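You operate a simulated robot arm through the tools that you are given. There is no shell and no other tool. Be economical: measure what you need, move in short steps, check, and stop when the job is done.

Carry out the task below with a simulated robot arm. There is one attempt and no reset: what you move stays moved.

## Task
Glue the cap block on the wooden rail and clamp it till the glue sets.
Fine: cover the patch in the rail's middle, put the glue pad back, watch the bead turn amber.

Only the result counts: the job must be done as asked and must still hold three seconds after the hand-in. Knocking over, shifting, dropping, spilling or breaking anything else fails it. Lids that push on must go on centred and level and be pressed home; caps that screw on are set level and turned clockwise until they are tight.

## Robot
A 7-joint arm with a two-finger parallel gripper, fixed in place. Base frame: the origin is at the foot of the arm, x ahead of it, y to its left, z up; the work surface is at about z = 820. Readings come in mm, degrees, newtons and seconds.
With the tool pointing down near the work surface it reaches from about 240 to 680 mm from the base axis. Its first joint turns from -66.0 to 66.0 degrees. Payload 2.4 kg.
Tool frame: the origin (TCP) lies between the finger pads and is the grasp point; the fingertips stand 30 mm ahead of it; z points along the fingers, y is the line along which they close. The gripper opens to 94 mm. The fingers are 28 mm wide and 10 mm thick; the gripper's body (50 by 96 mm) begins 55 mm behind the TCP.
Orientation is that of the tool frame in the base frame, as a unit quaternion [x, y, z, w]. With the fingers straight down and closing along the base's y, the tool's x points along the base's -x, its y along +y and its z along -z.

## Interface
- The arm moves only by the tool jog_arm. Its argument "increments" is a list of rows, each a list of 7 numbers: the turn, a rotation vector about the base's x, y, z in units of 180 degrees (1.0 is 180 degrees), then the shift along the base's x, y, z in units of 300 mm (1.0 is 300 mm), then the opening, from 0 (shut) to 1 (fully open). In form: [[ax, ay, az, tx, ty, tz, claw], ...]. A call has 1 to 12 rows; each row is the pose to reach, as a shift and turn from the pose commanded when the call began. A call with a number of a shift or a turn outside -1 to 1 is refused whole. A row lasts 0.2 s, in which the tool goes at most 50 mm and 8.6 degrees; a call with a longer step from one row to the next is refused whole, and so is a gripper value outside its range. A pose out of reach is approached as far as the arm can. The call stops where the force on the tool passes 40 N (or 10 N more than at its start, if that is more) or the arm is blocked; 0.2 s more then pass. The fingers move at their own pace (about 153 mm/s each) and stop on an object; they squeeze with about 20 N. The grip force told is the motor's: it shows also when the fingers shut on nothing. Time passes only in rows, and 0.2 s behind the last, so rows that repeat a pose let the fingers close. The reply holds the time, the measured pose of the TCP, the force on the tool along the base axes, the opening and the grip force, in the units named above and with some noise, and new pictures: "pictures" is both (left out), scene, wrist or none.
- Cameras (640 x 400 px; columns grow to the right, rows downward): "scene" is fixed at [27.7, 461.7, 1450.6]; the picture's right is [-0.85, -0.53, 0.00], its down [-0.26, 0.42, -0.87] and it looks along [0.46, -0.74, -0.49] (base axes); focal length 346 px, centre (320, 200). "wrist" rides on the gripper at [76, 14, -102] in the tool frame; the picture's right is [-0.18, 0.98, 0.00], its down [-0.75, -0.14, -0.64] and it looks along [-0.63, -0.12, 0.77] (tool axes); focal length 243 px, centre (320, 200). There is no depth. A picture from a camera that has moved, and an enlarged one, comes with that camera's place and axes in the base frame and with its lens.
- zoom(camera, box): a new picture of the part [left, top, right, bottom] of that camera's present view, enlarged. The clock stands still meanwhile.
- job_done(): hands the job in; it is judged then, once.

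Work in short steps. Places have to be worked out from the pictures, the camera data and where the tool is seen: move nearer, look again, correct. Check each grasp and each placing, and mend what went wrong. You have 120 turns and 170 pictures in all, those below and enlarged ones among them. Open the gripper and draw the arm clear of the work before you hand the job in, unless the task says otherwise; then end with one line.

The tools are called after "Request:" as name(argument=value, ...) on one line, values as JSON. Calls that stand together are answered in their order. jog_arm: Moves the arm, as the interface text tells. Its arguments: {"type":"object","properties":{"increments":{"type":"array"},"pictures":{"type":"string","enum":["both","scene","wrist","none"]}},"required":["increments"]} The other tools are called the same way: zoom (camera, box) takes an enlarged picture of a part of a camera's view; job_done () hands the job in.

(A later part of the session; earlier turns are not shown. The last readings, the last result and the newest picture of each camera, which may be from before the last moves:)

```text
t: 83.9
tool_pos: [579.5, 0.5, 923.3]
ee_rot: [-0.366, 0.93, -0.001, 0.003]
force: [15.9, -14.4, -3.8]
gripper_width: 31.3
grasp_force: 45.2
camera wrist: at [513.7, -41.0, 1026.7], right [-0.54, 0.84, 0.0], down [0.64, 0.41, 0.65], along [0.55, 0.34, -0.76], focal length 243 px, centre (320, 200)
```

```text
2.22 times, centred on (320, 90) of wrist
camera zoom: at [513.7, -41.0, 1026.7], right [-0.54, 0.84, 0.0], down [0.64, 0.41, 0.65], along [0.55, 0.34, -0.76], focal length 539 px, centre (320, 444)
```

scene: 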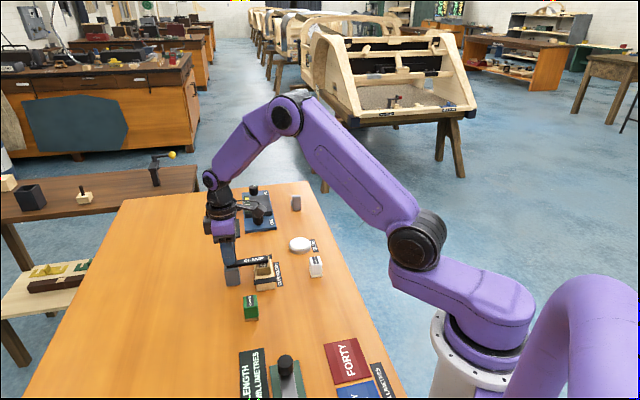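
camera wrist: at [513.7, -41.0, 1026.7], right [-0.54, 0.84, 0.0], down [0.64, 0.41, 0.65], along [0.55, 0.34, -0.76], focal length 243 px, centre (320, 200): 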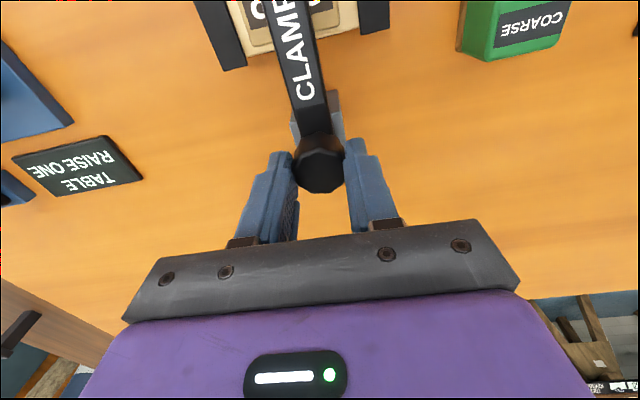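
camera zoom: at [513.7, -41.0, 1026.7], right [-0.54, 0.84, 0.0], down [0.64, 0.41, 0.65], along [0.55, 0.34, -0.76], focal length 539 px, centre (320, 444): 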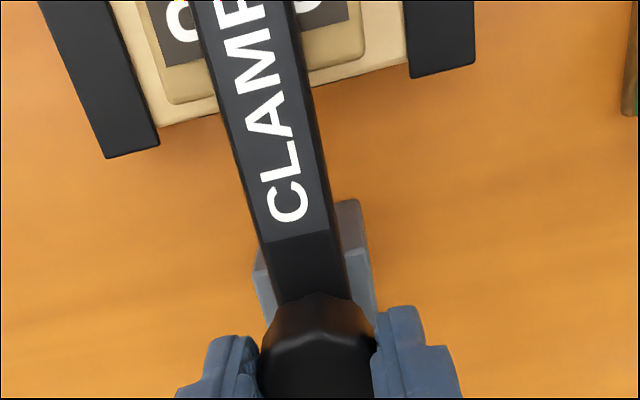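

Request:
jog_arm(increments=[[0, 0, 0, 0.003, -0.003, 0, 0], [0, 0, -0.03, 0.003, -0.003, 0, 0], [0, 0, -0.06, 0.003, -0.003, 0, 0], [0, 0, -0.06, 0.003, -0.003, 0, 0]], pictures="none")

Request:
zoom(camera="scene", box=[218, 245, 288, 290])

Request:
zoom(camera="wrist", box=[220, 0, 420, 180])

```text
t: 84.9
tool_pos: [579.8, 0.9, 923.8]
ee_rot: [-0.278, 0.961, -0.001, 0.004]
force: [17.1, -14.4, 4.6]
gripper_width: 30.6
grasp_force: 45.3
```

```text
8.89 times, centred on (253, 268) of scene
camera zoom: at [28.1, 461.3, 1450.8], right [-0.85, -0.53, 0.0], down [-0.26, 0.42, -0.87], along [0.46, -0.74, -0.49], focal length 3072 px, centre (916, -400)
```

zoom: 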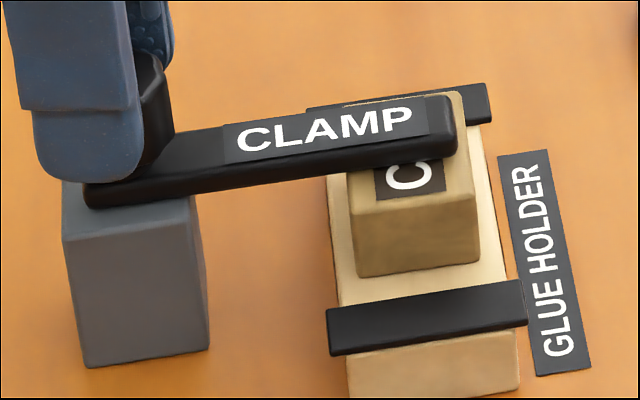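

```text
2.22 times, centred on (320, 90) of wrist
camera zoom: at [507.7, -27.5, 1026.4], right [-0.37, 0.93, 0.0], down [0.71, 0.28, 0.65], along [0.6, 0.24, -0.76], focal length 539 px, centre (320, 444)
```

zoom: 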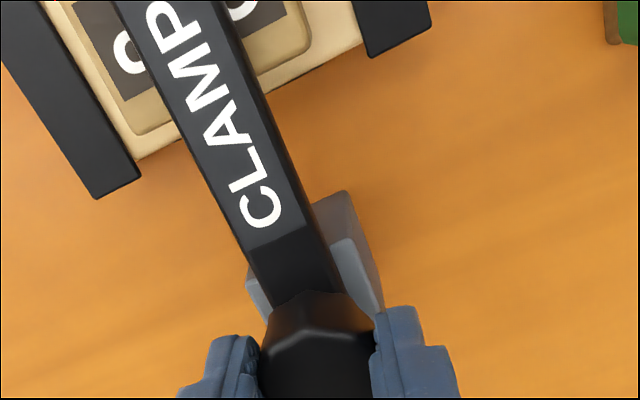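

The bar doesn't move under more torque, so the clamp is at its stop. I'll let go, retreat to a viewing pose, and give the glue time.

Request:
jog_arm(increments=[[0, 0, 0, 0, 0, 0, 0.4], [0, 0, 0, 0, 0, 0, 0.7], [0, 0, 0, 0, 0, 0, 0.7], [0, 0, 0, 0, 0, 0.08, 0.7], [0, 0, 0, 0, 0, 0.18, 0.7], [0, 0, 0, 0, 0, 0.28, 0.8], [0, 0, 0.03, -0.1, -0.1, 0.28, 1], [0, 0, 0.06, -0.2, -0.2, 0.28, 1], [0, 0, 0.06, -0.3, -0.3, 0.22, 1], [0, 0, 0.06, -0.37, -0.38, 0.12, 1], [0, 0, 0.06, -0.37, -0.38, 0.05, 1], [0, 0, 0.06, -0.37, -0.38, 0.05, 1]])

Request:
zoom(camera="wrist", box=[275, 160, 405, 240])

Request:
zoom(camera="scene", box=[218, 245, 288, 290])

```text
t: 87.5
tool_pos: [466.2, -113.4, 933.6]
ee_rot: [-0.368, 0.93, 0.0, 0.001]
force: [1.1, -0.5, -0.1]
gripper_width: 94.1
grasp_force: 0.0
camera wrist: at [401.3, -155.2, 1038.7], right [-0.54, 0.84, 0.0], down [0.65, 0.41, 0.64], along [0.54, 0.35, -0.77], focal length 243 px, centre (320, 200)
```

scene: 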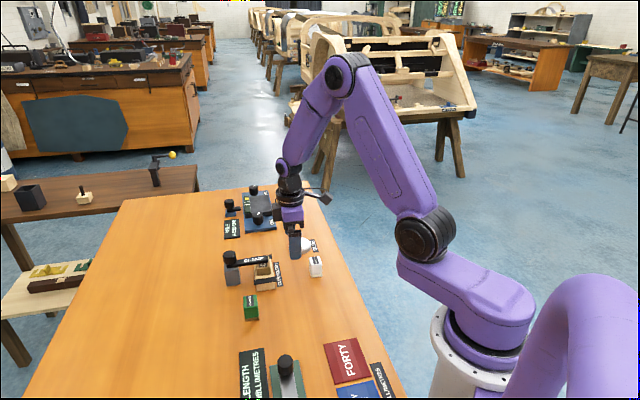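
wrist: 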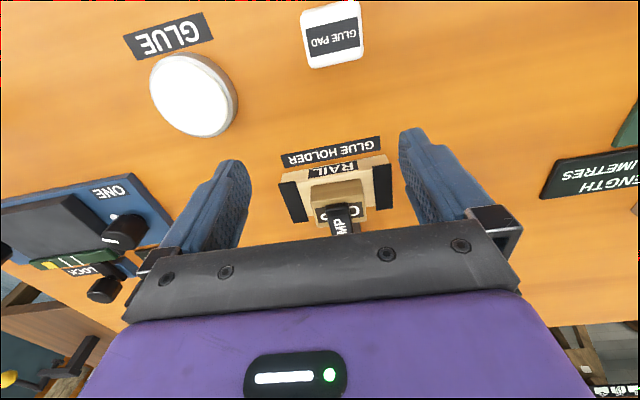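

```text
4.92 times, centred on (340, 200) of wrist
camera zoom: at [401.3, -155.2, 1038.7], right [-0.54, 0.84, 0.0], down [0.65, 0.41, 0.64], along [0.54, 0.35, -0.77], focal length 1194 px, centre (222, 200)
```

zoom: 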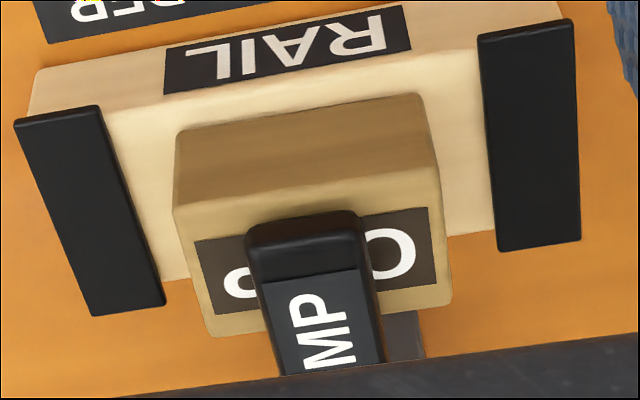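

```text
8.89 times, centred on (253, 268) of scene
camera zoom: at [27.7, 461.7, 1450.6], right [-0.85, -0.53, 0.0], down [-0.26, 0.42, -0.87], along [0.46, -0.74, -0.49], focal length 3072 px, centre (916, -400)
```

zoom: 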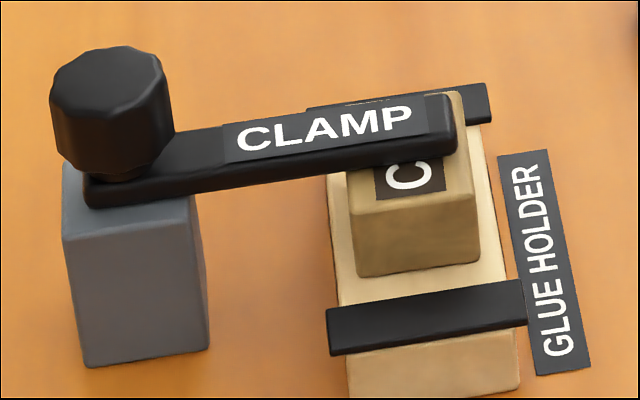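

Still no bead at t=87. I'll wait about 10 s and look again.

Request:
jog_arm(increments=[[0, 0, 0, 0, 0, 0, 1], [0, 0, 0, 0, 0, 0, 1], [0, 0, 0, 0, 0, 0, 1], [0, 0, 0, 0, 0, 0, 1], [0, 0, 0, 0, 0, 0, 1], [0, 0, 0, 0, 0, 0, 1], [0, 0, 0, 0, 0, 0, 1], [0, 0, 0, 0, 0, 0, 1], [0, 0, 0, 0, 0, 0, 1], [0, 0, 0, 0, 0, 0, 1], [0, 0, 0, 0, 0, 0, 1], [0, 0, 0, 0, 0, 0, 1]], pictures="none")

Request:
jog_arm(increments=[[0, 0, 0, 0, 0, 0, 1], [0, 0, 0, 0, 0, 0, 1], [0, 0, 0, 0, 0, 0, 1], [0, 0, 0, 0, 0, 0, 1], [0, 0, 0, 0, 0, 0, 1], [0, 0, 0, 0, 0, 0, 1], [0, 0, 0, 0, 0, 0, 1], [0, 0, 0, 0, 0, 0, 1], [0, 0, 0, 0, 0, 0, 1], [0, 0, 0, 0, 0, 0, 1], [0, 0, 0, 0, 0, 0, 1], [0, 0, 0, 0, 0, 0, 1]], pictures="none")

Request:
jog_arm(increments=[[0, 0, 0, 0, 0, 0, 1], [0, 0, 0, 0, 0, 0, 1], [0, 0, 0, 0, 0, 0, 1], [0, 0, 0, 0, 0, 0, 1], [0, 0, 0, 0, 0, 0, 1], [0, 0, 0, 0, 0, 0, 1], [0, 0, 0, 0, 0, 0, 1], [0, 0, 0, 0, 0, 0, 1], [0, 0, 0, 0, 0, 0, 1], [0, 0, 0, 0, 0, 0, 1], [0, 0, 0, 0, 0, 0, 1], [0, 0, 0, 0, 0, 0, 1]], pictures="none")

Request:
zoom(camera="wrist", box=[275, 160, 405, 240])

Request:
zoom(camera="scene", box=[250, 250, 285, 285])

```text
t: 90.1
tool_pos: [466.6, -114.7, 936.1]
ee_rot: [-0.368, 0.93, 0.0, 0.001]
force: [0.7, 0.0, 0.3]
gripper_width: 93.9
grasp_force: 0.1
```

```text
t: 92.7
tool_pos: [467.1, -113.4, 934.8]
ee_rot: [-0.368, 0.93, 0.0, 0.001]
force: [-1.3, 0.0, 0.2]
gripper_width: 94.2
grasp_force: 0.0
```

```text
t: 95.3
tool_pos: [466.1, -112.4, 936.4]
ee_rot: [-0.368, 0.93, -0.001, 0.002]
force: [0.2, 0.7, -0.3]
gripper_width: 94.0
grasp_force: 0.0
```

```text
4.92 times, centred on (340, 200) of wrist
camera zoom: at [401.5, -155.0, 1038.9], right [-0.54, 0.84, 0.0], down [0.65, 0.41, 0.64], along [0.54, 0.35, -0.77], focal length 1194 px, centre (222, 200)
```

zoom: 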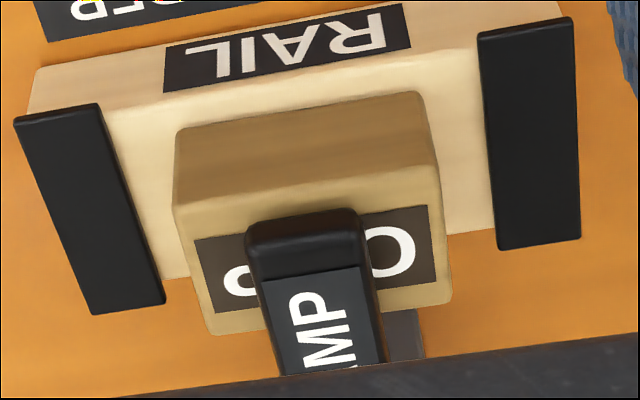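

```text
11.43 times, centred on (268, 268) of scene
camera zoom: at [27.7, 461.7, 1450.6], right [-0.85, -0.53, 0.0], down [-0.26, 0.42, -0.87], along [0.46, -0.74, -0.49], focal length 3949 px, centre (920, -571)
```

zoom: 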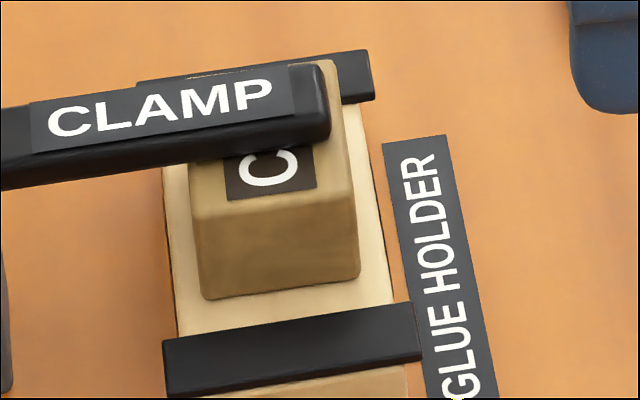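

Nothing has changed, so the clamp probably isn't pressing. I'll test whether the knob pushes down, using closed fingers on its top.

Request:
jog_arm(increments=[[0, 0, 0, 0, 0, 0.12, 0.5], [0, 0, 0, 0.03, 0.03, 0.24, 0], [0, 0, 0, 0.12, 0.12, 0.25, 0], [0, 0, 0, 0.22, 0.22, 0.25, 0], [0, 0, 0, 0.31, 0.32, 0.25, 0], [0, 0, 0, 0.376, 0.383, 0.25, 0], [0, 0, 0, 0.376, 0.383, 0.15, 0], [0, 0, 0, 0.376, 0.383, 0.08, 0], [0, 0, 0, 0.376, 0.383, 0.06, 0], [0, 0, 0, 0.376, 0.383, 0.045, 0], [0, 0, 0, 0.376, 0.383, 0.045, 0]])

Request:
zoom(camera="scene", box=[205, 225, 289, 285])

```text
t: 97.7
tool_pos: [581.0, 3.2, 951.6]
ee_rot: [-0.368, 0.93, 0.0, 0.001]
force: [-0.5, -1.4, -0.2]
gripper_width: 0.0
grasp_force: 19.7
camera wrist: at [516.2, -38.4, 1054.4], right [-0.54, 0.84, 0.0], down [0.65, 0.41, 0.64], along [0.54, 0.35, -0.77], focal length 243 px, centre (320, 200)
```

scene: 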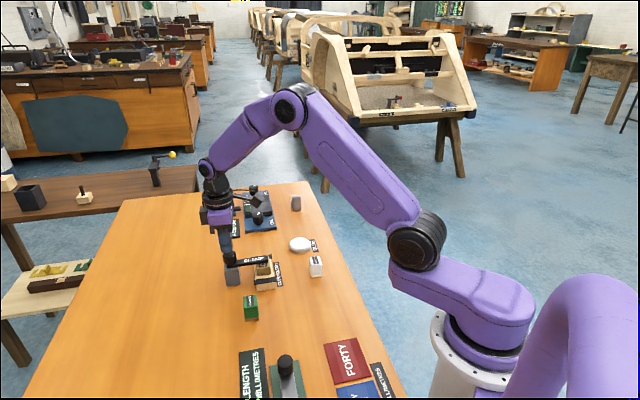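
wrist: 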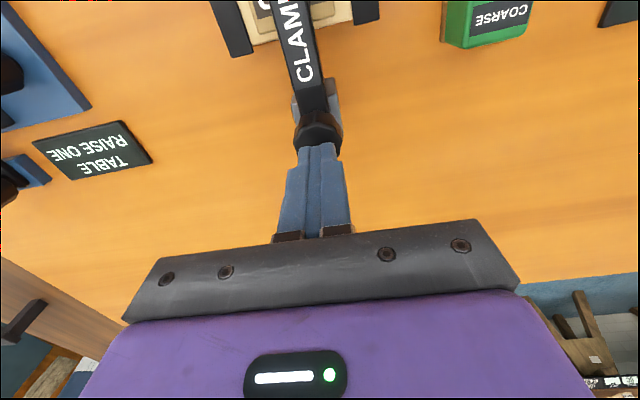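

```text
6.67 times, centred on (247, 255) of scene
camera zoom: at [27.7, 461.7, 1450.6], right [-0.85, -0.53, 0.0], down [-0.26, 0.42, -0.87], along [0.46, -0.74, -0.49], focal length 2304 px, centre (807, -167)
```

zoom: 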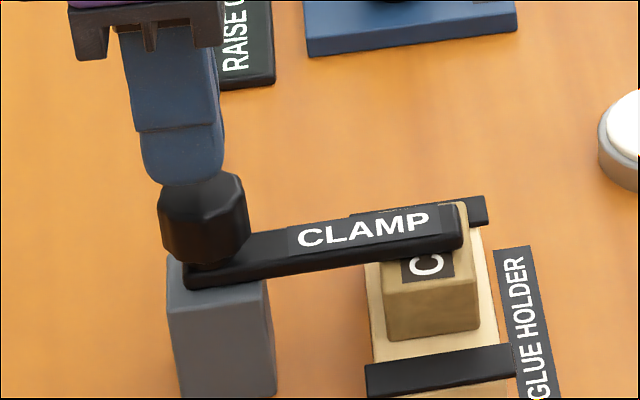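

The closed fingers are about 6 mm toward the far side of the knob's centre. I'll shift and press down in small steps.

Request:
jog_arm(increments=[[0, 0, 0, -0.016, -0.013, 0, 0], [0, 0, 0, -0.016, -0.013, -0.01, 0], [0, 0, 0, -0.016, -0.013, -0.02, 0], [0, 0, 0, -0.016, -0.013, -0.03, 0], [0, 0, 0, -0.016, -0.013, -0.036, 0], [0, 0, 0, -0.016, -0.013, -0.042, 0], [0, 0, 0, -0.016, -0.013, -0.048, 0], [0, 0, 0, -0.016, -0.013, -0.054, 0]], pictures="none")

Request:
zoom(camera="scene", box=[205, 225, 289, 285])

```text
t: 99.2
tool_pos: [576.4, -1.0, 940.6]
ee_rot: [-0.37, 0.929, 0.0, 0.001]
force: [-5.2, 0.5, 8.6]
gripper_width: 0.0
grasp_force: 20.3
stopped in row 7: the force on the tool passed its limit (the readings are from after the stop); the commanded pose is now the measured one
```

```text
6.67 times, centred on (247, 255) of scene
camera zoom: at [27.4, 461.7, 1450.6], right [-0.85, -0.53, 0.0], down [-0.26, 0.42, -0.87], along [0.46, -0.74, -0.49], focal length 2304 px, centre (807, -167)
```

zoom: 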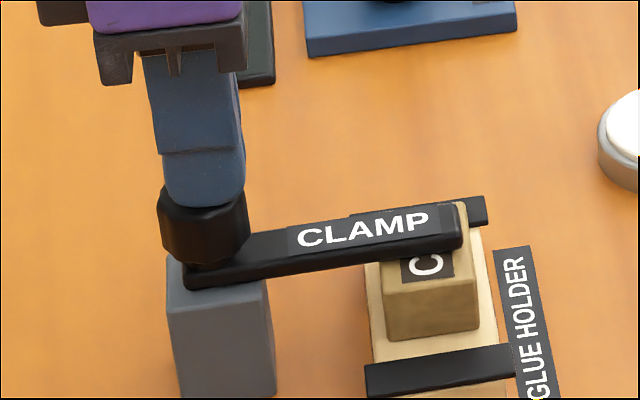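

The knob doesn't push down under 40 N, so it must be tightened by turning. I'll regrip it on its axis and deeper, then turn through a long clockwise stroke.

Request:
jog_arm(increments=[[0, 0, 0, 0.004, 0.002, 0.04, 0], [0, 0, 0, 0.008, 0.003, 0.06, 0.7], [0, 0, 0, 0.008, 0.003, 0.06, 0.7], [0, 0, 0, 0.008, 0.003, 0.06, 0.7], [0, 0, 0, 0.008, 0.003, 0.0, 0.7], [0, 0, 0, 0.008, 0.003, -0.05, 0.7], [0, 0, 0, 0.008, 0.003, -0.064, 0.7], [0, 0, 0, 0.008, 0.003, -0.064, 0.7], [0, 0, 0, 0.008, 0.003, -0.064, 0.3], [0, 0, 0, 0.008, 0.003, -0.064, 0], [0, 0, 0, 0.008, 0.003, -0.064, 0]], pictures="none")

Request:
zoom(camera="wrist", box=[260, 100, 380, 220])

Request:
jog_arm(increments=[[0, 0, -0.04, 0, 0, 0, 0], [0, 0, -0.08, 0, 0, 0, 0], [0, 0, -0.12, 0, 0, 0, 0], [0, 0, -0.16, 0, 0, 0, 0], [0, 0, -0.16, 0, 0, 0, 0]], pictures="none")

Request:
zoom(camera="wrist", box=[260, 100, 380, 220])

Request:
zoom(camera="scene", box=[218, 245, 288, 290])

```text
t: 101.7
tool_pos: [578.6, -0.3, 919.3]
ee_rot: [-0.368, 0.93, -0.001, 0.002]
force: [7.4, -3.3, -3.9]
gripper_width: 31.5
grasp_force: 45.2
```

```text
3.33 times, centred on (320, 160) of wrist
camera zoom: at [513.4, -41.9, 1022.9], right [-0.54, 0.84, 0.0], down [0.64, 0.41, 0.65], along [0.54, 0.35, -0.76], focal length 809 px, centre (320, 333)
```

zoom: 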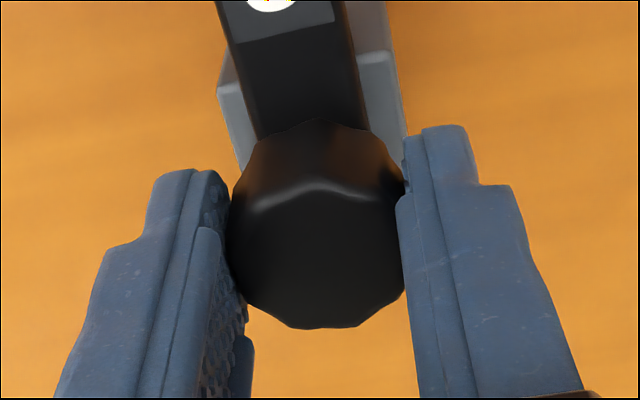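

```text
t: 102.8
tool_pos: [578.7, -0.1, 920.5]
ee_rot: [-0.124, 0.992, -0.001, 0.001]
force: [2.6, -5.5, -1.9]
gripper_width: 31.3
grasp_force: 45.2
```

```text
3.33 times, centred on (320, 160) of wrist
camera zoom: at [501.2, -4.6, 1023.4], right [-0.06, 1.0, 0.0], down [0.76, 0.05, 0.64], along [0.64, 0.04, -0.77], focal length 809 px, centre (320, 333)
```

zoom: 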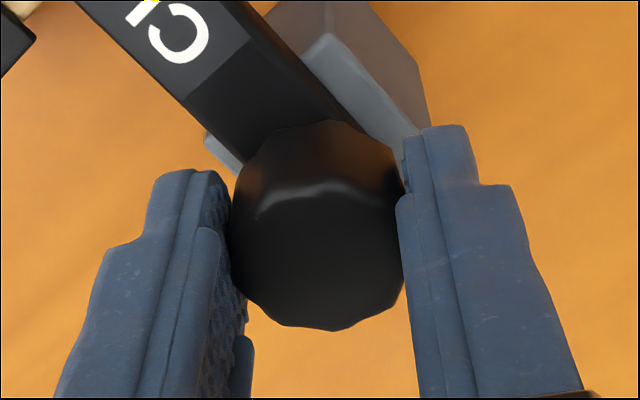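

```text
8.89 times, centred on (253, 268) of scene
camera zoom: at [27.8, 461.6, 1450.7], right [-0.85, -0.53, 0.0], down [-0.26, 0.42, -0.87], along [0.46, -0.74, -0.49], focal length 3072 px, centre (916, -400)
```

zoom: 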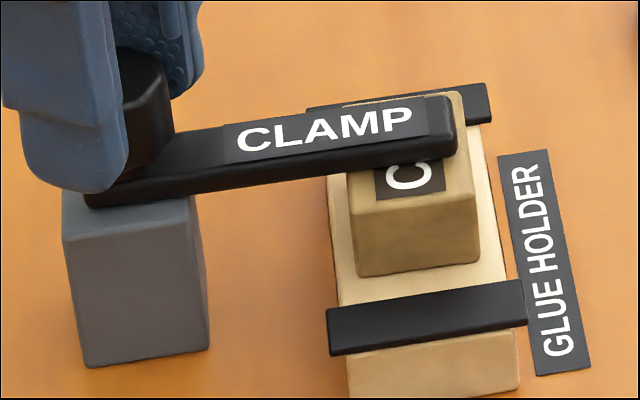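

The knob turns only with the bar, and the bar is hard against its stop, so the clamp is closed. I'll release and look at the seam from the clamp side, which has been hidden so far.

Request:
jog_arm(increments=[[0, 0, 0, 0, 0, 0, 0.4], [0, 0, 0, 0, 0, 0, 0.7], [0, 0, 0, 0, 0, 0, 0.7], [0, 0, 0, 0, 0, 0.1, 0.7], [0, 0, -0.045, 0, 0, 0.22, 0.8], [0, 0, -0.09, 0, 0.05, 0.33, 0.9], [0, 0, -0.135, 0, 0.12, 0.35, 1], [0, 0, -0.18, 0, 0.2, 0.35, 1], [0, 0, -0.225, 0, 0.28, 0.35, 1], [0, 0, -0.27, 0.01, 0.34, 0.35, 1], [0, 0, -0.315, 0.02, 0.35, 0.35, 1], [0, 0, -0.36, 0.02, 0.35, 0.35, 1]], pictures="none")

Request:
jog_arm(increments=[[0, 0, -0.045, 0, 0, 0, 1], [0, 0, -0.09, 0, 0, 0, 1], [0, 0, -0.09, 0, 0, 0, 1]])

Request:
zoom(camera="wrist", box=[240, 120, 400, 240])

```text
t: 105.5
tool_pos: [584.6, 105.5, 1025.5]
ee_rot: [0.428, 0.904, -0.001, 0.0]
force: [0.2, -0.3, 0.8]
gripper_width: 94.1
grasp_force: 0.1
```

```text
t: 106.2
tool_pos: [585.0, 105.4, 1025.1]
ee_rot: [0.55, 0.835, -0.001, 0.0]
force: [-0.3, -0.4, 0.0]
gripper_width: 93.9
grasp_force: 0.1
camera wrist: at [568.1, 181.7, 1128.9], right [0.98, 0.22, 0.0], down [0.17, -0.75, 0.64], along [0.14, -0.63, -0.76], focal length 243 px, centre (320, 200)
```

scene: 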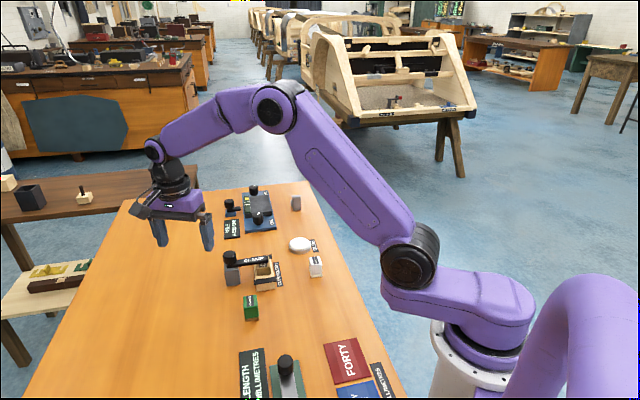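
wrist: 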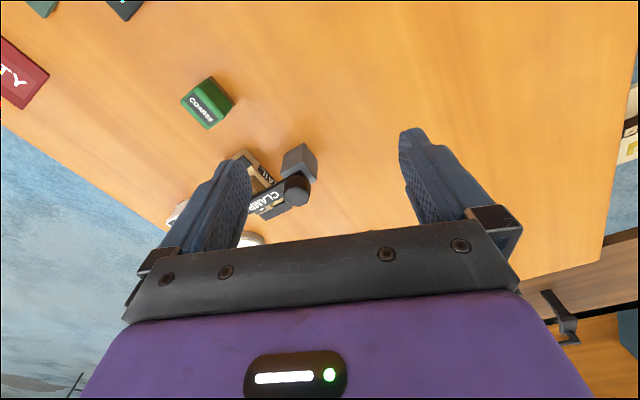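

```text
3.33 times, centred on (320, 180) of wrist
camera zoom: at [568.1, 181.7, 1128.9], right [0.98, 0.22, 0.0], down [0.17, -0.75, 0.64], along [0.14, -0.63, -0.76], focal length 809 px, centre (320, 267)
```

zoom: 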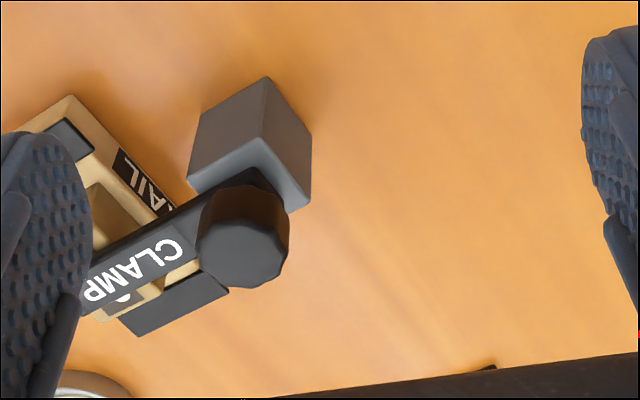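

Request:
jog_arm(increments=[[0, 0, -0.045, -0.05, 0, 0, 1], [0, 0, -0.09, -0.1, 0, 0, 1], [0, 0, -0.135, -0.1, 0.0, 0, 1], [0, 0, -0.16, -0.1, 0.0, 0, 1], [0, 0, -0.16, -0.1, 0.0, 0, 1]], pictures="wrist")

Request:
zoom(camera="wrist", box=[240, 140, 370, 230])

```text
t: 107.5
tool_pos: [555.6, 104.4, 1025.8]
ee_rot: [0.74, 0.672, -0.001, 0.001]
force: [-1.2, -0.7, -0.1]
gripper_width: 94.1
grasp_force: 0.1
camera wrist: at [577.2, 179.3, 1128.9], right [0.96, -0.28, 0.0], down [-0.21, -0.74, 0.64], along [-0.18, -0.62, -0.76], focal length 243 px, centre (320, 200)
```

wrist: 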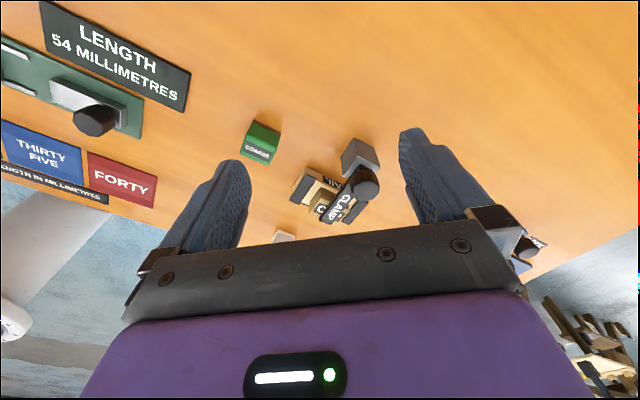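

```text
4.44 times, centred on (305, 185) of wrist
camera zoom: at [577.2, 179.3, 1128.9], right [0.96, -0.28, 0.0], down [-0.21, -0.74, 0.64], along [-0.18, -0.62, -0.76], focal length 1078 px, centre (387, 267)
```

zoom: 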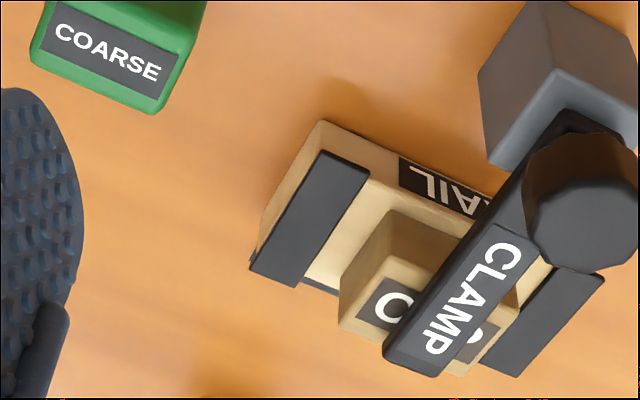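

Request:
zoom(camera="wrist", box=[305, 165, 365, 225])

```text
6.67 times, centred on (335, 195) of wrist
camera zoom: at [577.2, 179.3, 1128.9], right [0.96, -0.28, 0.0], down [-0.21, -0.74, 0.64], along [-0.18, -0.62, -0.76], focal length 1618 px, centre (220, 233)
```

zoom: 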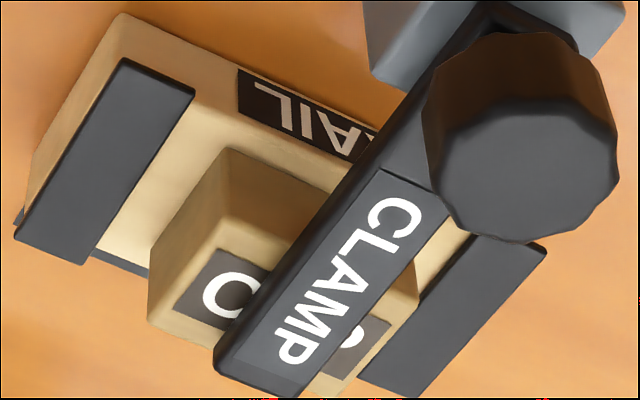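

No bead shows on the clamp side either, and the only face I haven't seen is the far end of the cap. I have about 3 pictures left, so from here I move without pictures. I'll swing round to look at that end.

Request:
jog_arm(increments=[[0, 0, 0.045, -0.01, -0.05, 0, 1], [0, 0, 0.09, -0.02, -0.1, 0, 1], [0, 0, 0.135, -0.04, -0.16, 0, 1], [0, 0, 0.18, -0.06, -0.22, 0, 1], [0, 0, 0.225, -0.07, -0.28, 0, 1], [0, 0, 0.27, -0.08, -0.34, 0, 1], [0, 0, 0.315, -0.09, -0.4, 0, 1], [0, 0, 0.36, -0.1, -0.46, 0, 1], [0, 0, 0.405, -0.12, -0.52, 0, 1], [0, 0, 0.45, -0.13, -0.58, 0, 1], [0, 0, 0.495, -0.14, -0.64, 0, 1], [0, 0, 0.54, -0.15, -0.7, 0, 1]], pictures="none")

Request:
jog_arm(increments=[[0, 0, 0.045, 0, 0, 0, 1], [0, 0, 0.09, 0, 0, 0, 1], [0, 0, 0.135, 0, 0, 0, 1], [0, 0, 0.18, 0, 0, 0, 1], [0, 0, 0.225, 0, 0, -0.05, 1], [0, 0, 0.27, 0, 0, -0.1, 1], [0, 0, 0.315, 0, 0, -0.15, 1], [0, 0, 0.36, 0, 0, -0.2, 1], [0, 0, 0.405, 0, 0, -0.25, 1], [0, 0, 0.45, 0, 0, -0.28, 1], [0, 0, 0.488, 0, 0, -0.28, 1], [0, 0, 0.488, 0, 0, -0.28, 1]], pictures="none")

```text
t: 110.0
tool_pos: [510.8, -107.0, 1025.5]
ee_rot: [-0.018, 1.0, -0.001, 0.002]
force: [-0.1, 0.0, -1.2]
gripper_width: 94.1
grasp_force: 0.1
```

```text
t: 112.7
tool_pos: [510.2, -104.1, 942.1]
ee_rot: [-0.706, 0.709, 0.0, 0.001]
force: [0.1, 0.2, 1.0]
gripper_width: 94.0
grasp_force: 0.0
```

Request:
zoom(camera="wrist", box=[265, 130, 375, 215])

```text
4.71 times, centred on (320, 172) of wrist
camera zoom: at [495.9, -180.5, 1045.1], right [-0.98, 0.19, 0.0], down [0.14, 0.75, 0.64], along [0.12, 0.63, -0.76], focal length 1142 px, centre (320, 329)
```

zoom: 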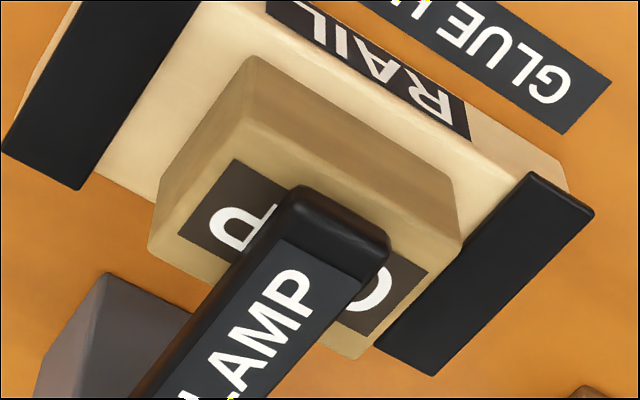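

No bead shows anywhere, so the joint most likely lacks full glue coverage, since the pad print is smaller than the cap's footprint. The coordinates are now well known, so I'll redo it: open the clamp, set the cap aside, wipe glue over a wider area, then recap and reclamp. First I move above the knob at yaw 0.

Request:
jog_arm(increments=[[0, 0, -0.0455, 0, 0, 0.1, 1], [0, 0, -0.091, 0.01, 0.02, 0.2, 0.9], [0, 0, -0.1365, 0.04, 0.07, 0.23, 0.8], [0, 0, -0.182, 0.08, 0.13, 0.23, 0.7], [0, 0, -0.2275, 0.12, 0.19, 0.23, 0.7], [0, 0, -0.273, 0.16, 0.25, 0.23, 0.7], [0, 0, -0.3185, 0.2, 0.31, 0.23, 0.7], [0, 0, -0.364, 0.228, 0.352, 0.23, 0.7], [0, 0, -0.4095, 0.228, 0.352, 0.23, 0.7], [0, 0, -0.455, 0.228, 0.352, 0.23, 0.7], [0, 0, -0.5, 0.228, 0.352, 0.23, 0.7], [0, 0, -0.5, 0.228, 0.352, 0.23, 0.7]], pictures="none")

```text
t: 115.2
tool_pos: [578.9, 1.8, 1012.1]
ee_rot: [0.004, 1.0, -0.001, 0.001]
force: [-0.3, -0.8, 0.0]
gripper_width: 65.7
grasp_force: 0.1
```

Request:
jog_arm(increments=[[0, 0, 0, 0, -0.003, -0.12, 0.7], [0, 0, 0, 0, -0.003, -0.24, 0.7], [0, 0, 0, 0, -0.003, -0.29, 0.7], [0, 0, 0, 0, -0.003, -0.303, 0.7], [0, 0, 0, 0, -0.003, -0.303, 0.7], [0, 0, 0, 0, -0.003, -0.303, 0.3], [0, 0, 0, 0, -0.003, -0.303, 0], [0, 0, 0, 0, -0.003, -0.303, 0]], pictures="none")

```text
t: 117.0
tool_pos: [579.5, -0.5, 920.1]
ee_rot: [0.003, 1.0, 0.0, 0.002]
force: [-0.3, 2.3, -2.7]
gripper_width: 30.7
grasp_force: 44.7
```

The grip is well centred on the knob. I'll swing the clamp open, counter-clockwise.

Request:
jog_arm(increments=[[0, 0, 0.045, 0, 0, 0, 0], [0, 0, 0.09, 0, 0, 0, 0], [0, 0, 0.135, 0, 0, 0.001, 0], [0, 0, 0.18, 0, 0, 0.002, 0], [0, 0, 0.225, 0, 0, 0.003, 0], [0, 0, 0.27, 0, 0, 0.003, 0], [0, 0, 0.315, 0, 0, 0.004, 0], [0, 0, 0.36, 0, 0, 0.005, 0], [0, 0, 0.405, 0, 0, 0.005, 0], [0, 0, 0.45, 0, 0, 0.006, 0], [0, 0, 0.485, 0, 0, 0.006, 0]], pictures="none")

```text
t: 119.5
tool_pos: [579.4, -0.1, 920.3]
ee_rot: [-0.679, 0.734, -0.002, 0.003]
force: [7.9, 1.3, -8.6]
gripper_width: 30.5
grasp_force: 45.0
stopped in row 11: the force on the tool passed its limit (the readings are from after the stop); the commanded pose is now the measured one
```

The clamp is open against its stop. I'll release, rise, and go over the cap at yaw 44°.

Request:
jog_arm(increments=[[0, 0, 0, 0, 0, 0, 0.4], [0, 0, 0, 0, 0, 0, 0.7], [0, 0, 0, 0, 0, 0, 0.7], [0, 0, 0, 0, 0, 0.1, 0.7], [0, 0, 0, 0, 0, 0.22, 0.75], [0, 0, -0.045, -0.04, -0.04, 0.233, 0.8], [0, 0, -0.09, -0.1, -0.1, 0.233, 0.8], [0, 0, -0.135, -0.16, -0.16, 0.233, 0.8], [0, 0, -0.18, -0.193, -0.19, 0.233, 0.8], [0, 0, -0.2305, -0.193, -0.19, 0.233, 0.8], [0, 0, -0.2305, -0.193, -0.19, 0.233, 0.8]], pictures="none")

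```text
refused: row 10 steps farther than a row can; nothing moved
```

Request:
jog_arm(increments=[[0, 0, 0, 0, 0, 0, 0.4], [0, 0, 0, 0, 0, 0, 0.7], [0, 0, 0, 0, 0, 0, 0.7], [0, 0, 0, 0, 0, 0.1, 0.7], [0, 0, 0, 0, 0, 0.22, 0.75], [0, 0, -0.045, -0.04, -0.04, 0.233, 0.8], [0, 0, -0.09, -0.1, -0.1, 0.233, 0.8], [0, 0, -0.135, -0.16, -0.16, 0.233, 0.8], [0, 0, -0.18, -0.193, -0.19, 0.233, 0.8], [0, 0, -0.22, -0.193, -0.19, 0.233, 0.8], [0, 0, -0.2305, -0.193, -0.19, 0.233, 0.8], [0, 0, -0.2305, -0.193, -0.19, 0.233, 0.8]], pictures="none")

```text
t: 122.0
tool_pos: [520.4, -57.0, 990.1]
ee_rot: [-0.374, 0.927, -0.002, 0.003]
force: [0.3, 0.0, -0.5]
gripper_width: 75.4
grasp_force: 0.1
```

Request:
jog_arm(increments=[[0, 0, 0, 0.003, 0, -0.12, 0.72], [0, 0, 0, 0.003, 0, -0.24, 0.7], [0, 0, 0, 0.003, 0, -0.31, 0.7], [0, 0, 0, 0.003, 0, -0.334, 0.7], [0, 0, 0, 0.003, 0, -0.334, 0.7], [0, 0, 0, 0.003, 0, -0.334, 0.4], [0, 0, 0, 0.003, 0, -0.334, 0], [0, 0, 0, 0.003, 0, -0.334, 0], [0, 0, 0, 0.003, 0, -0.334, 0]], pictures="none")

```text
t: 124.0
tool_pos: [522.7, -57.6, 892.5]
ee_rot: [-0.375, 0.927, -0.002, 0.003]
force: [-0.3, -1.1, 0.0]
gripper_width: 48.8
grasp_force: 20.0
```

The cap is gripped at 48.8 mm. I'll lift it slowly and carry it back to its original place.

Request:
jog_arm(increments=[[0, 0, 0, 0, 0, 0.02, 0], [0, 0, 0, 0, 0, 0.06, 0], [0, 0, 0, 0, 0, 0.11, 0], [0, 0, 0, -0.02, 0, 0.16, 0], [0, 0, 0, -0.06, 0.006, 0.2, 0], [0, 0, 0, -0.13, 0.014, 0.2, 0], [0, 0, 0, -0.2, 0.022, 0.2, 0], [0, 0, 0, -0.27, 0.03, 0.2, 0], [0, 0, 0, -0.34, 0.038, 0.2, 0], [0, 0, 0, -0.41, 0.046, 0.18, 0], [0, 0, 0, -0.48, 0.052, 0.12, 0], [0, 0, 0, -0.527, 0.056, 0.06, 0]], pictures="none")

Request:
jog_arm(increments=[[0, 0, 0, 0, 0, -0.05, 0], [0, 0, 0, 0, 0, -0.09, 0], [0, 0, 0, 0, 0, -0.115, 0], [0, 0, 0, 0, 0, -0.13, 0], [0, 0, 0, 0, 0, -0.136, 0], [0, 0, 0, 0, 0, -0.14, 0]], pictures="none")

```text
t: 126.7
tool_pos: [362.1, -42.0, 910.1]
ee_rot: [-0.375, 0.927, -0.003, 0.003]
force: [-1.0, -0.9, -0.1]
gripper_width: 48.9
grasp_force: 19.7
```

```text
t: 128.1
tool_pos: [363.9, -41.6, 866.7]
ee_rot: [-0.374, 0.927, -0.002, 0.003]
force: [-4.3, -1.5, 17.9]
gripper_width: 49.1
grasp_force: 20.0
```

The cap is down on the table. I'll release it and go above the glue pad.

Request:
jog_arm(increments=[[0, 0, 0, 0, 0, 0.002, 0.5], [0, 0, 0, 0, 0, 0.002, 0.75], [0, 0, 0, 0, 0, 0.002, 0.75], [0, 0, 0, 0, 0, 0.05, 0.75], [0, 0, 0, 0, 0, 0.13, 0.75], [0, 0, 0, 0, 0, 0.23, 0.9], [0, 0, 0, 0.04, -0.08, 0.23, 0.9], [0, 0, 0, 0.09, -0.18, 0.23, 0.9], [0, 0, 0, 0.14, -0.28, 0.23, 0.9], [0, 0, 0, 0.162, -0.326, 0.23, 0.9], [0, 0, 0, 0.162, -0.326, 0.23, 0.9]], pictures="none")

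```text
t: 130.4
tool_pos: [412.0, -137.4, 935.0]
ee_rot: [-0.375, 0.927, -0.002, 0.003]
force: [1.2, 0.8, 0.0]
gripper_width: 84.9
grasp_force: 0.0
```

Request:
jog_arm(increments=[[0, 0, 0, 0.002, -0.006, -0.1, 0.9], [0, 0, 0, 0.002, -0.006, -0.18, 0.9], [0, 0, 0, 0.002, -0.006, -0.24, 0.9], [0, 0, 0, 0.002, -0.006, -0.253, 0.9], [0, 0, 0, 0.002, -0.006, -0.253, 0.9], [0, 0, 0, 0.002, -0.006, -0.253, 0.4], [0, 0, 0, 0.002, -0.006, -0.253, 0], [0, 0, 0, 0.002, -0.006, -0.253, 0], [0, 0, 0, 0.002, -0.006, -0.253, 0]], pictures="none")

```text
t: 132.4
tool_pos: [413.7, -141.3, 860.3]
ee_rot: [-0.375, 0.927, -0.002, 0.003]
force: [0.2, -0.1, -0.3]
gripper_width: 39.7
grasp_force: 19.7
```

The pad is gripped at 39.7 mm. I'll take a slow lift and carry it to the dish.

Request:
jog_arm(increments=[[0, 0, 0, 0, 0, 0.02, 0], [0, 0, 0, 0, 0, 0.05, 0], [0, 0, 0, 0, 0, 0.09, 0], [0, 0, 0, 0.01, -0.007, 0.13, 0], [0, 0, 0, 0.04, -0.028, 0.16, 0], [0, 0, 0, 0.09, -0.063, 0.17, 0], [0, 0, 0, 0.14, -0.099, 0.17, 0], [0, 0, 0, 0.19, -0.134, 0.17, 0], [0, 0, 0, 0.24, -0.169, 0.17, 0], [0, 0, 0, 0.28, -0.198, 0.17, 0], [0, 0, 0, 0.31, -0.219, 0.17, 0], [0, 0, 0, 0.323, -0.228, 0.17, 0]], pictures="none")

```text
t: 135.1
tool_pos: [510.4, -209.3, 911.7]
ee_rot: [-0.376, 0.927, -0.002, 0.003]
force: [0.8, 0.1, -0.2]
gripper_width: 39.8
grasp_force: 19.5
```

Request:
jog_arm(increments=[[0, 0, 0, 0, 0, -0.04, 0], [0, 0, 0, 0, 0, -0.08, 0], [0, 0, 0, 0, 0, -0.1, 0], [0, 0, 0, 0, 0, -0.11, 0], [0, 0, 0, 0, 0, -0.116, 0], [0, 0, 0, 0, 0, -0.121, 0], [0, 0, 0, 0, 0, -0.125, 0], [0, 0, 0, 0, 0, -0.125, 0]], pictures="none")

```text
t: 136.8
tool_pos: [510.9, -208.1, 874.5]
ee_rot: [-0.376, 0.927, -0.003, 0.002]
force: [-0.6, -0.1, 17.3]
gripper_width: 39.8
grasp_force: 19.9
```

The pad dipped with 17 N. I'll lift it and carry it to the rail.

Request:
jog_arm(increments=[[0, 0, 0, 0, 0, 0.03, 0], [0, 0, 0, 0, 0, 0.08, 0], [0, 0, 0, 0, 0.01, 0.13, 0], [0, 0, 0, 0, 0.04, 0.165, 0], [0, 0, 0, 0.005, 0.1, 0.17, 0], [0, 0, 0, 0.01, 0.165, 0.17, 0], [0, 0, 0, 0.015, 0.23, 0.17, 0], [0, 0, 0, 0.02, 0.295, 0.17, 0], [0, 0, 0, 0.025, 0.36, 0.17, 0], [0, 0, 0, 0.03, 0.42, 0.17, 0], [0, 0, 0, 0.033, 0.47, 0.17, 0], [0, 0, 0, 0.033, 0.498, 0.17, 0]], pictures="none")

```text
t: 139.4
tool_pos: [520.2, -57.3, 924.2]
ee_rot: [-0.375, 0.927, -0.002, 0.003]
force: [0.0, -0.2, 0.1]
gripper_width: 39.6
grasp_force: 19.6
```

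Request:
jog_arm(increments=[[0, 0, 0, 0, 0, -0.04, 0], [0, 0, 0, 0, 0, -0.08, 0], [0, 0, 0, 0, 0, -0.11, 0], [0, 0, 0, 0, 0, -0.122, 0], [0, 0, 0, 0, 0, -0.128, 0], [0, 0, 0, 0, 0, -0.132, 0], [0, 0, 0, 0, 0, -0.135, 0]], pictures="none")

```text
t: 141.1
tool_pos: [520.6, -60.5, 882.2]
ee_rot: [-0.376, 0.926, -0.001, 0.002]
force: [1.1, -0.8, -0.4]
gripper_width: 39.4
grasp_force: 20.2
```

Request:
jog_arm(increments=[[0, 0, 0, 0, 0, -0.004, 0], [0, 0, 0, 0, 0, -0.008, 0], [0, 0, 0, 0, 0, -0.011, 0], [0, 0, 0, 0, 0, -0.011, 0]], pictures="none")

```text
t: 142.1
tool_pos: [520.0, -59.7, 881.3]
ee_rot: [-0.376, 0.927, -0.002, 0.003]
force: [0.1, -0.1, -0.1]
gripper_width: 39.8
grasp_force: 19.8
```

Request:
jog_arm(increments=[[0, 0, 0, 0, 0, -0.004, 0], [0, 0, 0, 0, 0, -0.008, 0], [0, 0, 0, 0, 0, -0.011, 0], [0, 0, 0, 0, 0, -0.011, 0]], pictures="none")

```text
t: 143.1
tool_pos: [519.8, -59.7, 876.6]
ee_rot: [-0.376, 0.927, -0.003, 0.004]
force: [-1.6, 0.7, 16.7]
gripper_width: 39.6
grasp_force: 19.8
```

Contact at 16.7 N. I'll wipe gently ±4.5 mm along the rail and ±2.5 mm across.

Request:
jog_arm(increments=[[0, 0, 0, -0.005, 0.005, 0.001, 0], [0, 0, 0, -0.0104, 0.0108, 0.001, 0], [0, 0, 0, -0.0044, 0.0168, 0.001, 0], [0, 0, 0, 0.006, 0.006, 0.001, 0], [0, 0, 0, 0.0164, -0.0048, 0.001, 0], [0, 0, 0, 0.0104, -0.0108, 0.001, 0], [0, 0, 0, 0.0044, -0.0168, 0.001, 0], [0, 0, 0, -0.006, -0.006, 0.001, 0], [0, 0, 0, -0.0164, 0.0048, 0.001, 0], [0, 0, 0, -0.0104, 0.0108, 0.001, 0], [0, 0, 0, 0, 0, 0.001, 0]], pictures="none")

```text
t: 145.4
tool_pos: [519.0, -58.3, 877.1]
ee_rot: [-0.376, 0.927, -0.001, 0.002]
force: [-0.6, 1.2, 4.0]
gripper_width: 39.6
grasp_force: 19.8
```

A second pass, pressing slightly more.

Request:
jog_arm(increments=[[0, 0, 0, 0, 0, -0.002, 0], [0, 0, 0, -0.006, 0.006, -0.002, 0], [0, 0, 0, -0.012, 0.0125, -0.002, 0], [0, 0, 0, -0.02, 0.0045, -0.002, 0], [0, 0, 0, -0.008, -0.008, -0.002, 0], [0, 0, 0, 0.004, -0.0205, -0.002, 0], [0, 0, 0, 0.012, -0.0125, -0.002, 0], [0, 0, 0, 0.02, -0.0045, -0.002, 0], [0, 0, 0, 0.008, 0.008, -0.002, 0], [0, 0, 0, -0.004, 0.0205, -0.002, 0], [0, 0, 0, 0, 0, -0.002, 0]], pictures="none")

```text
t: 147.8
tool_pos: [519.7, -57.7, 876.3]
ee_rot: [-0.376, 0.927, -0.001, 0.003]
force: [0.2, 5.9, 15.7]
gripper_width: 39.8
grasp_force: 20.4
```

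The wiping is done. I'll lift the pad and return it to its spot.

Request:
jog_arm(increments=[[0, 0, 0, 0, 0, 0.03, 0], [0, 0, 0, 0, 0, 0.08, 0], [0, 0, 0, 0, 0, 0.13, 0], [0, 0, 0, -0.02, -0.015, 0.15, 0], [0, 0, 0, -0.07, -0.053, 0.15, 0], [0, 0, 0, -0.125, -0.094, 0.15, 0], [0, 0, 0, -0.18, -0.135, 0.15, 0], [0, 0, 0, -0.235, -0.176, 0.15, 0], [0, 0, 0, -0.29, -0.218, 0.13, 0], [0, 0, 0, -0.33, -0.248, 0.09, 0], [0, 0, 0, -0.357, -0.268, 0.05, 0], [0, 0, 0, -0.357, -0.268, 0.01, 0]], pictures="none")

```text
t: 150.4
tool_pos: [412.5, -139.8, 879.2]
ee_rot: [-0.375, 0.927, -0.002, 0.003]
force: [-0.2, -0.4, -1.1]
gripper_width: 39.4
grasp_force: 19.3
```

Request:
jog_arm(increments=[[0, 0, 0, 0, 0, -0.03, 0], [0, 0, 0, 0, 0, -0.06, 0], [0, 0, 0, 0, 0, -0.076, 0], [0, 0, 0, 0, 0, -0.083, 0], [0, 0, 0, 0, 0, -0.088, 0], [0, 0, 0, 0, 0, -0.091, 0], [0, 0, 0, 0, 0, -0.091, 0]], pictures="none")

```text
t: 152.1
tool_pos: [412.7, -139.8, 852.4]
ee_rot: [-0.376, 0.927, -0.001, 0.003]
force: [-0.3, 0.5, 1.0]
gripper_width: 39.7
grasp_force: 20.4
```

The pad is just touching the table. I'll release it, rise, and go above the cap.

Request:
jog_arm(increments=[[0, 0, 0, 0, 0, -0.002, 0], [0, 0, 0, 0, 0, -0.002, 0.5], [0, 0, 0, 0, 0, -0.002, 0.75], [0, 0, 0, 0, 0, -0.002, 0.9], [0, 0, 0, 0, 0, 0.06, 0.9], [0, 0, 0, 0, 0, 0.16, 0.9], [0, 0, 0, 0, 0, 0.28, 0.9], [0, 0, 0, -0.05, 0.1, 0.28, 0.9], [0, 0, 0, -0.1, 0.2, 0.28, 0.9], [0, 0, 0, -0.15, 0.3, 0.28, 0.9], [0, 0, 0, -0.164, 0.327, 0.28, 0.9], [0, 0, 0, -0.164, 0.327, 0.28, 0.9]], pictures="none")

```text
t: 154.7
tool_pos: [363.0, -40.3, 935.7]
ee_rot: [-0.375, 0.927, -0.003, 0.004]
force: [-1.1, 0.6, -1.0]
gripper_width: 84.8
grasp_force: 0.0
```

Request:
jog_arm(increments=[[0, 0, 0, 0.002, -0.003, -0.1, 0.85], [0, 0, 0, 0.002, -0.003, -0.18, 0.8], [0, 0, 0, 0.002, -0.003, -0.228, 0.8], [0, 0, 0, 0.002, -0.003, -0.238, 0.8], [0, 0, 0, 0.002, -0.003, -0.238, 0.8], [0, 0, 0, 0.002, -0.003, -0.238, 0.4], [0, 0, 0, 0.002, -0.003, -0.238, 0], [0, 0, 0, 0.002, -0.003, -0.238, 0], [0, 0, 0, 0.002, -0.003, -0.238, 0]], pictures="none")

```text
t: 156.7
tool_pos: [364.3, -44.1, 865.1]
ee_rot: [-0.376, 0.927, -0.002, 0.003]
force: [-0.4, -1.0, 0.3]
gripper_width: 49.1
grasp_force: 19.7
```

The cap is gripped. I'll carry it back above the rail.

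Request:
jog_arm(increments=[[0, 0, 0, 0, 0, 0.02, 0], [0, 0, 0, 0, 0, 0.06, 0], [0, 0, 0, 0, 0, 0.11, 0], [0, 0, 0, 0.02, 0, 0.16, 0], [0, 0, 0, 0.06, -0.006, 0.2, 0], [0, 0, 0, 0.13, -0.013, 0.22, 0], [0, 0, 0, 0.2, -0.02, 0.22, 0], [0, 0, 0, 0.27, -0.027, 0.22, 0], [0, 0, 0, 0.34, -0.035, 0.22, 0], [0, 0, 0, 0.41, -0.043, 0.22, 0], [0, 0, 0, 0.48, -0.05, 0.22, 0], [0, 0, 0, 0.527, -0.052, 0.22, 0]], pictures="none")

Request:
jog_arm(increments=[[0, 0, 0, 0, 0, -0.03, 0], [0, 0, 0, 0, 0, -0.07, 0], [0, 0, 0, 0, 0, -0.11, 0], [0, 0, 0, 0, 0, -0.132, 0], [0, 0, 0, 0, 0, -0.139, 0], [0, 0, 0, 0, 0, -0.143, 0], [0, 0, 0, 0, 0, -0.143, 0]], pictures="none")

```text
t: 159.2
tool_pos: [521.8, -57.8, 931.6]
ee_rot: [-0.375, 0.927, -0.002, 0.003]
force: [0.0, -0.1, 0.2]
gripper_width: 48.8
grasp_force: 20.0
```

```text
t: 160.8
tool_pos: [521.5, -57.5, 889.7]
ee_rot: [-0.376, 0.927, -0.003, 0.004]
force: [-2.9, -0.6, 15.6]
gripper_width: 48.8
grasp_force: 19.9
```

The cap is seated at 15.6 N. I'll release it, rise, and go above the knob.

Request:
jog_arm(increments=[[0, 0, 0, 0, 0, 0.003, 0], [0, 0, 0, 0, 0, 0.003, 0.6], [0, 0, 0, 0, 0, 0.003, 0.7], [0, 0, 0, 0, 0, 0.003, 0.7], [0, 0, 0, 0, 0, 0.03, 0.7], [0, 0, 0, 0, 0, 0.1, 0.7], [0, 0, 0, 0, 0, 0.2, 0.7], [0, 0, 0, 0, 0, 0.33, 0.7], [0, 0, 0, 0.06, 0.06, 0.34, 0.7], [0, 0, 0, 0.14, 0.14, 0.34, 0.7], [0, 0, 0, 0.188, 0.192, 0.34, 0.7], [0, 0, 0, 0.188, 0.192, 0.34, 0.7]], pictures="none")

Request:
jog_arm(increments=[[0, 0, 0, 0, 0, -0.1, 0.7], [0, 0, 0, 0, 0, -0.18, 0.7], [0, 0, 0, 0, 0, -0.215, 0.7], [0, 0, 0, 0, 0, -0.226, 0.7], [0, 0, 0, 0, 0, -0.226, 0.7], [0, 0, 0, 0, 0, -0.226, 0.3], [0, 0, 0, 0, 0, -0.226, 0], [0, 0, 0, 0, 0, -0.226, 0], [0, 0, 0, 0, 0, -0.226, 0]], pictures="none")

```text
t: 163.4
tool_pos: [577.8, -0.6, 989.9]
ee_rot: [-0.375, 0.927, -0.002, 0.003]
force: [0.1, 0.2, 0.3]
gripper_width: 65.6
grasp_force: 0.1
```

```text
t: 165.4
tool_pos: [578.4, -2.0, 920.8]
ee_rot: [-0.375, 0.927, -0.002, 0.003]
force: [4.3, -1.3, -6.0]
gripper_width: 31.4
grasp_force: 45.6
```

The knob is gripped. I'll turn it clockwise 88°.

Request:
jog_arm(increments=[[0, 0, -0.045, 0, 0, 0, 0], [0, 0, -0.09, 0, 0, 0, 0], [0, 0, -0.135, 0, 0, 0, 0], [0, 0, -0.18, 0, 0, 0, 0], [0, 0, -0.225, 0, 0, 0, 0], [0, 0, -0.27, 0, 0, -0.001, 0], [0, 0, -0.315, 0, 0, -0.001, 0], [0, 0, -0.36, 0, 0, -0.001, 0], [0, 0, -0.405, 0, 0, -0.001, 0], [0, 0, -0.45, 0, 0, -0.001, 0], [0, 0, -0.49, 0, 0, -0.001, 0]], pictures="none")

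```text
t: 167.8
tool_pos: [578.5, 1.0, 921.8]
ee_rot: [0.375, 0.927, -0.003, -0.001]
force: [-2.9, 11.4, -16.9]
gripper_width: 31.5
grasp_force: 44.9
```

Next I'll turn another 20° so it reaches its stop firmly.

Request:
jog_arm(increments=[[0, 0, -0.03, 0, 0.002, -0.002, 0], [0, 0, -0.06, 0, 0.002, -0.002, 0], [0, 0, -0.09, 0, 0.002, -0.002, 0], [0, 0, -0.12, 0, 0.002, -0.002, 0], [0, 0, -0.12, 0, 0.002, -0.002, 0]], pictures="none")

```text
t: 169.1
tool_pos: [580.6, 0.1, 923.1]
ee_rot: [0.543, 0.84, -0.002, 0.002]
force: [8.2, 8.0, 3.1]
gripper_width: 31.0
grasp_force: 45.3
```

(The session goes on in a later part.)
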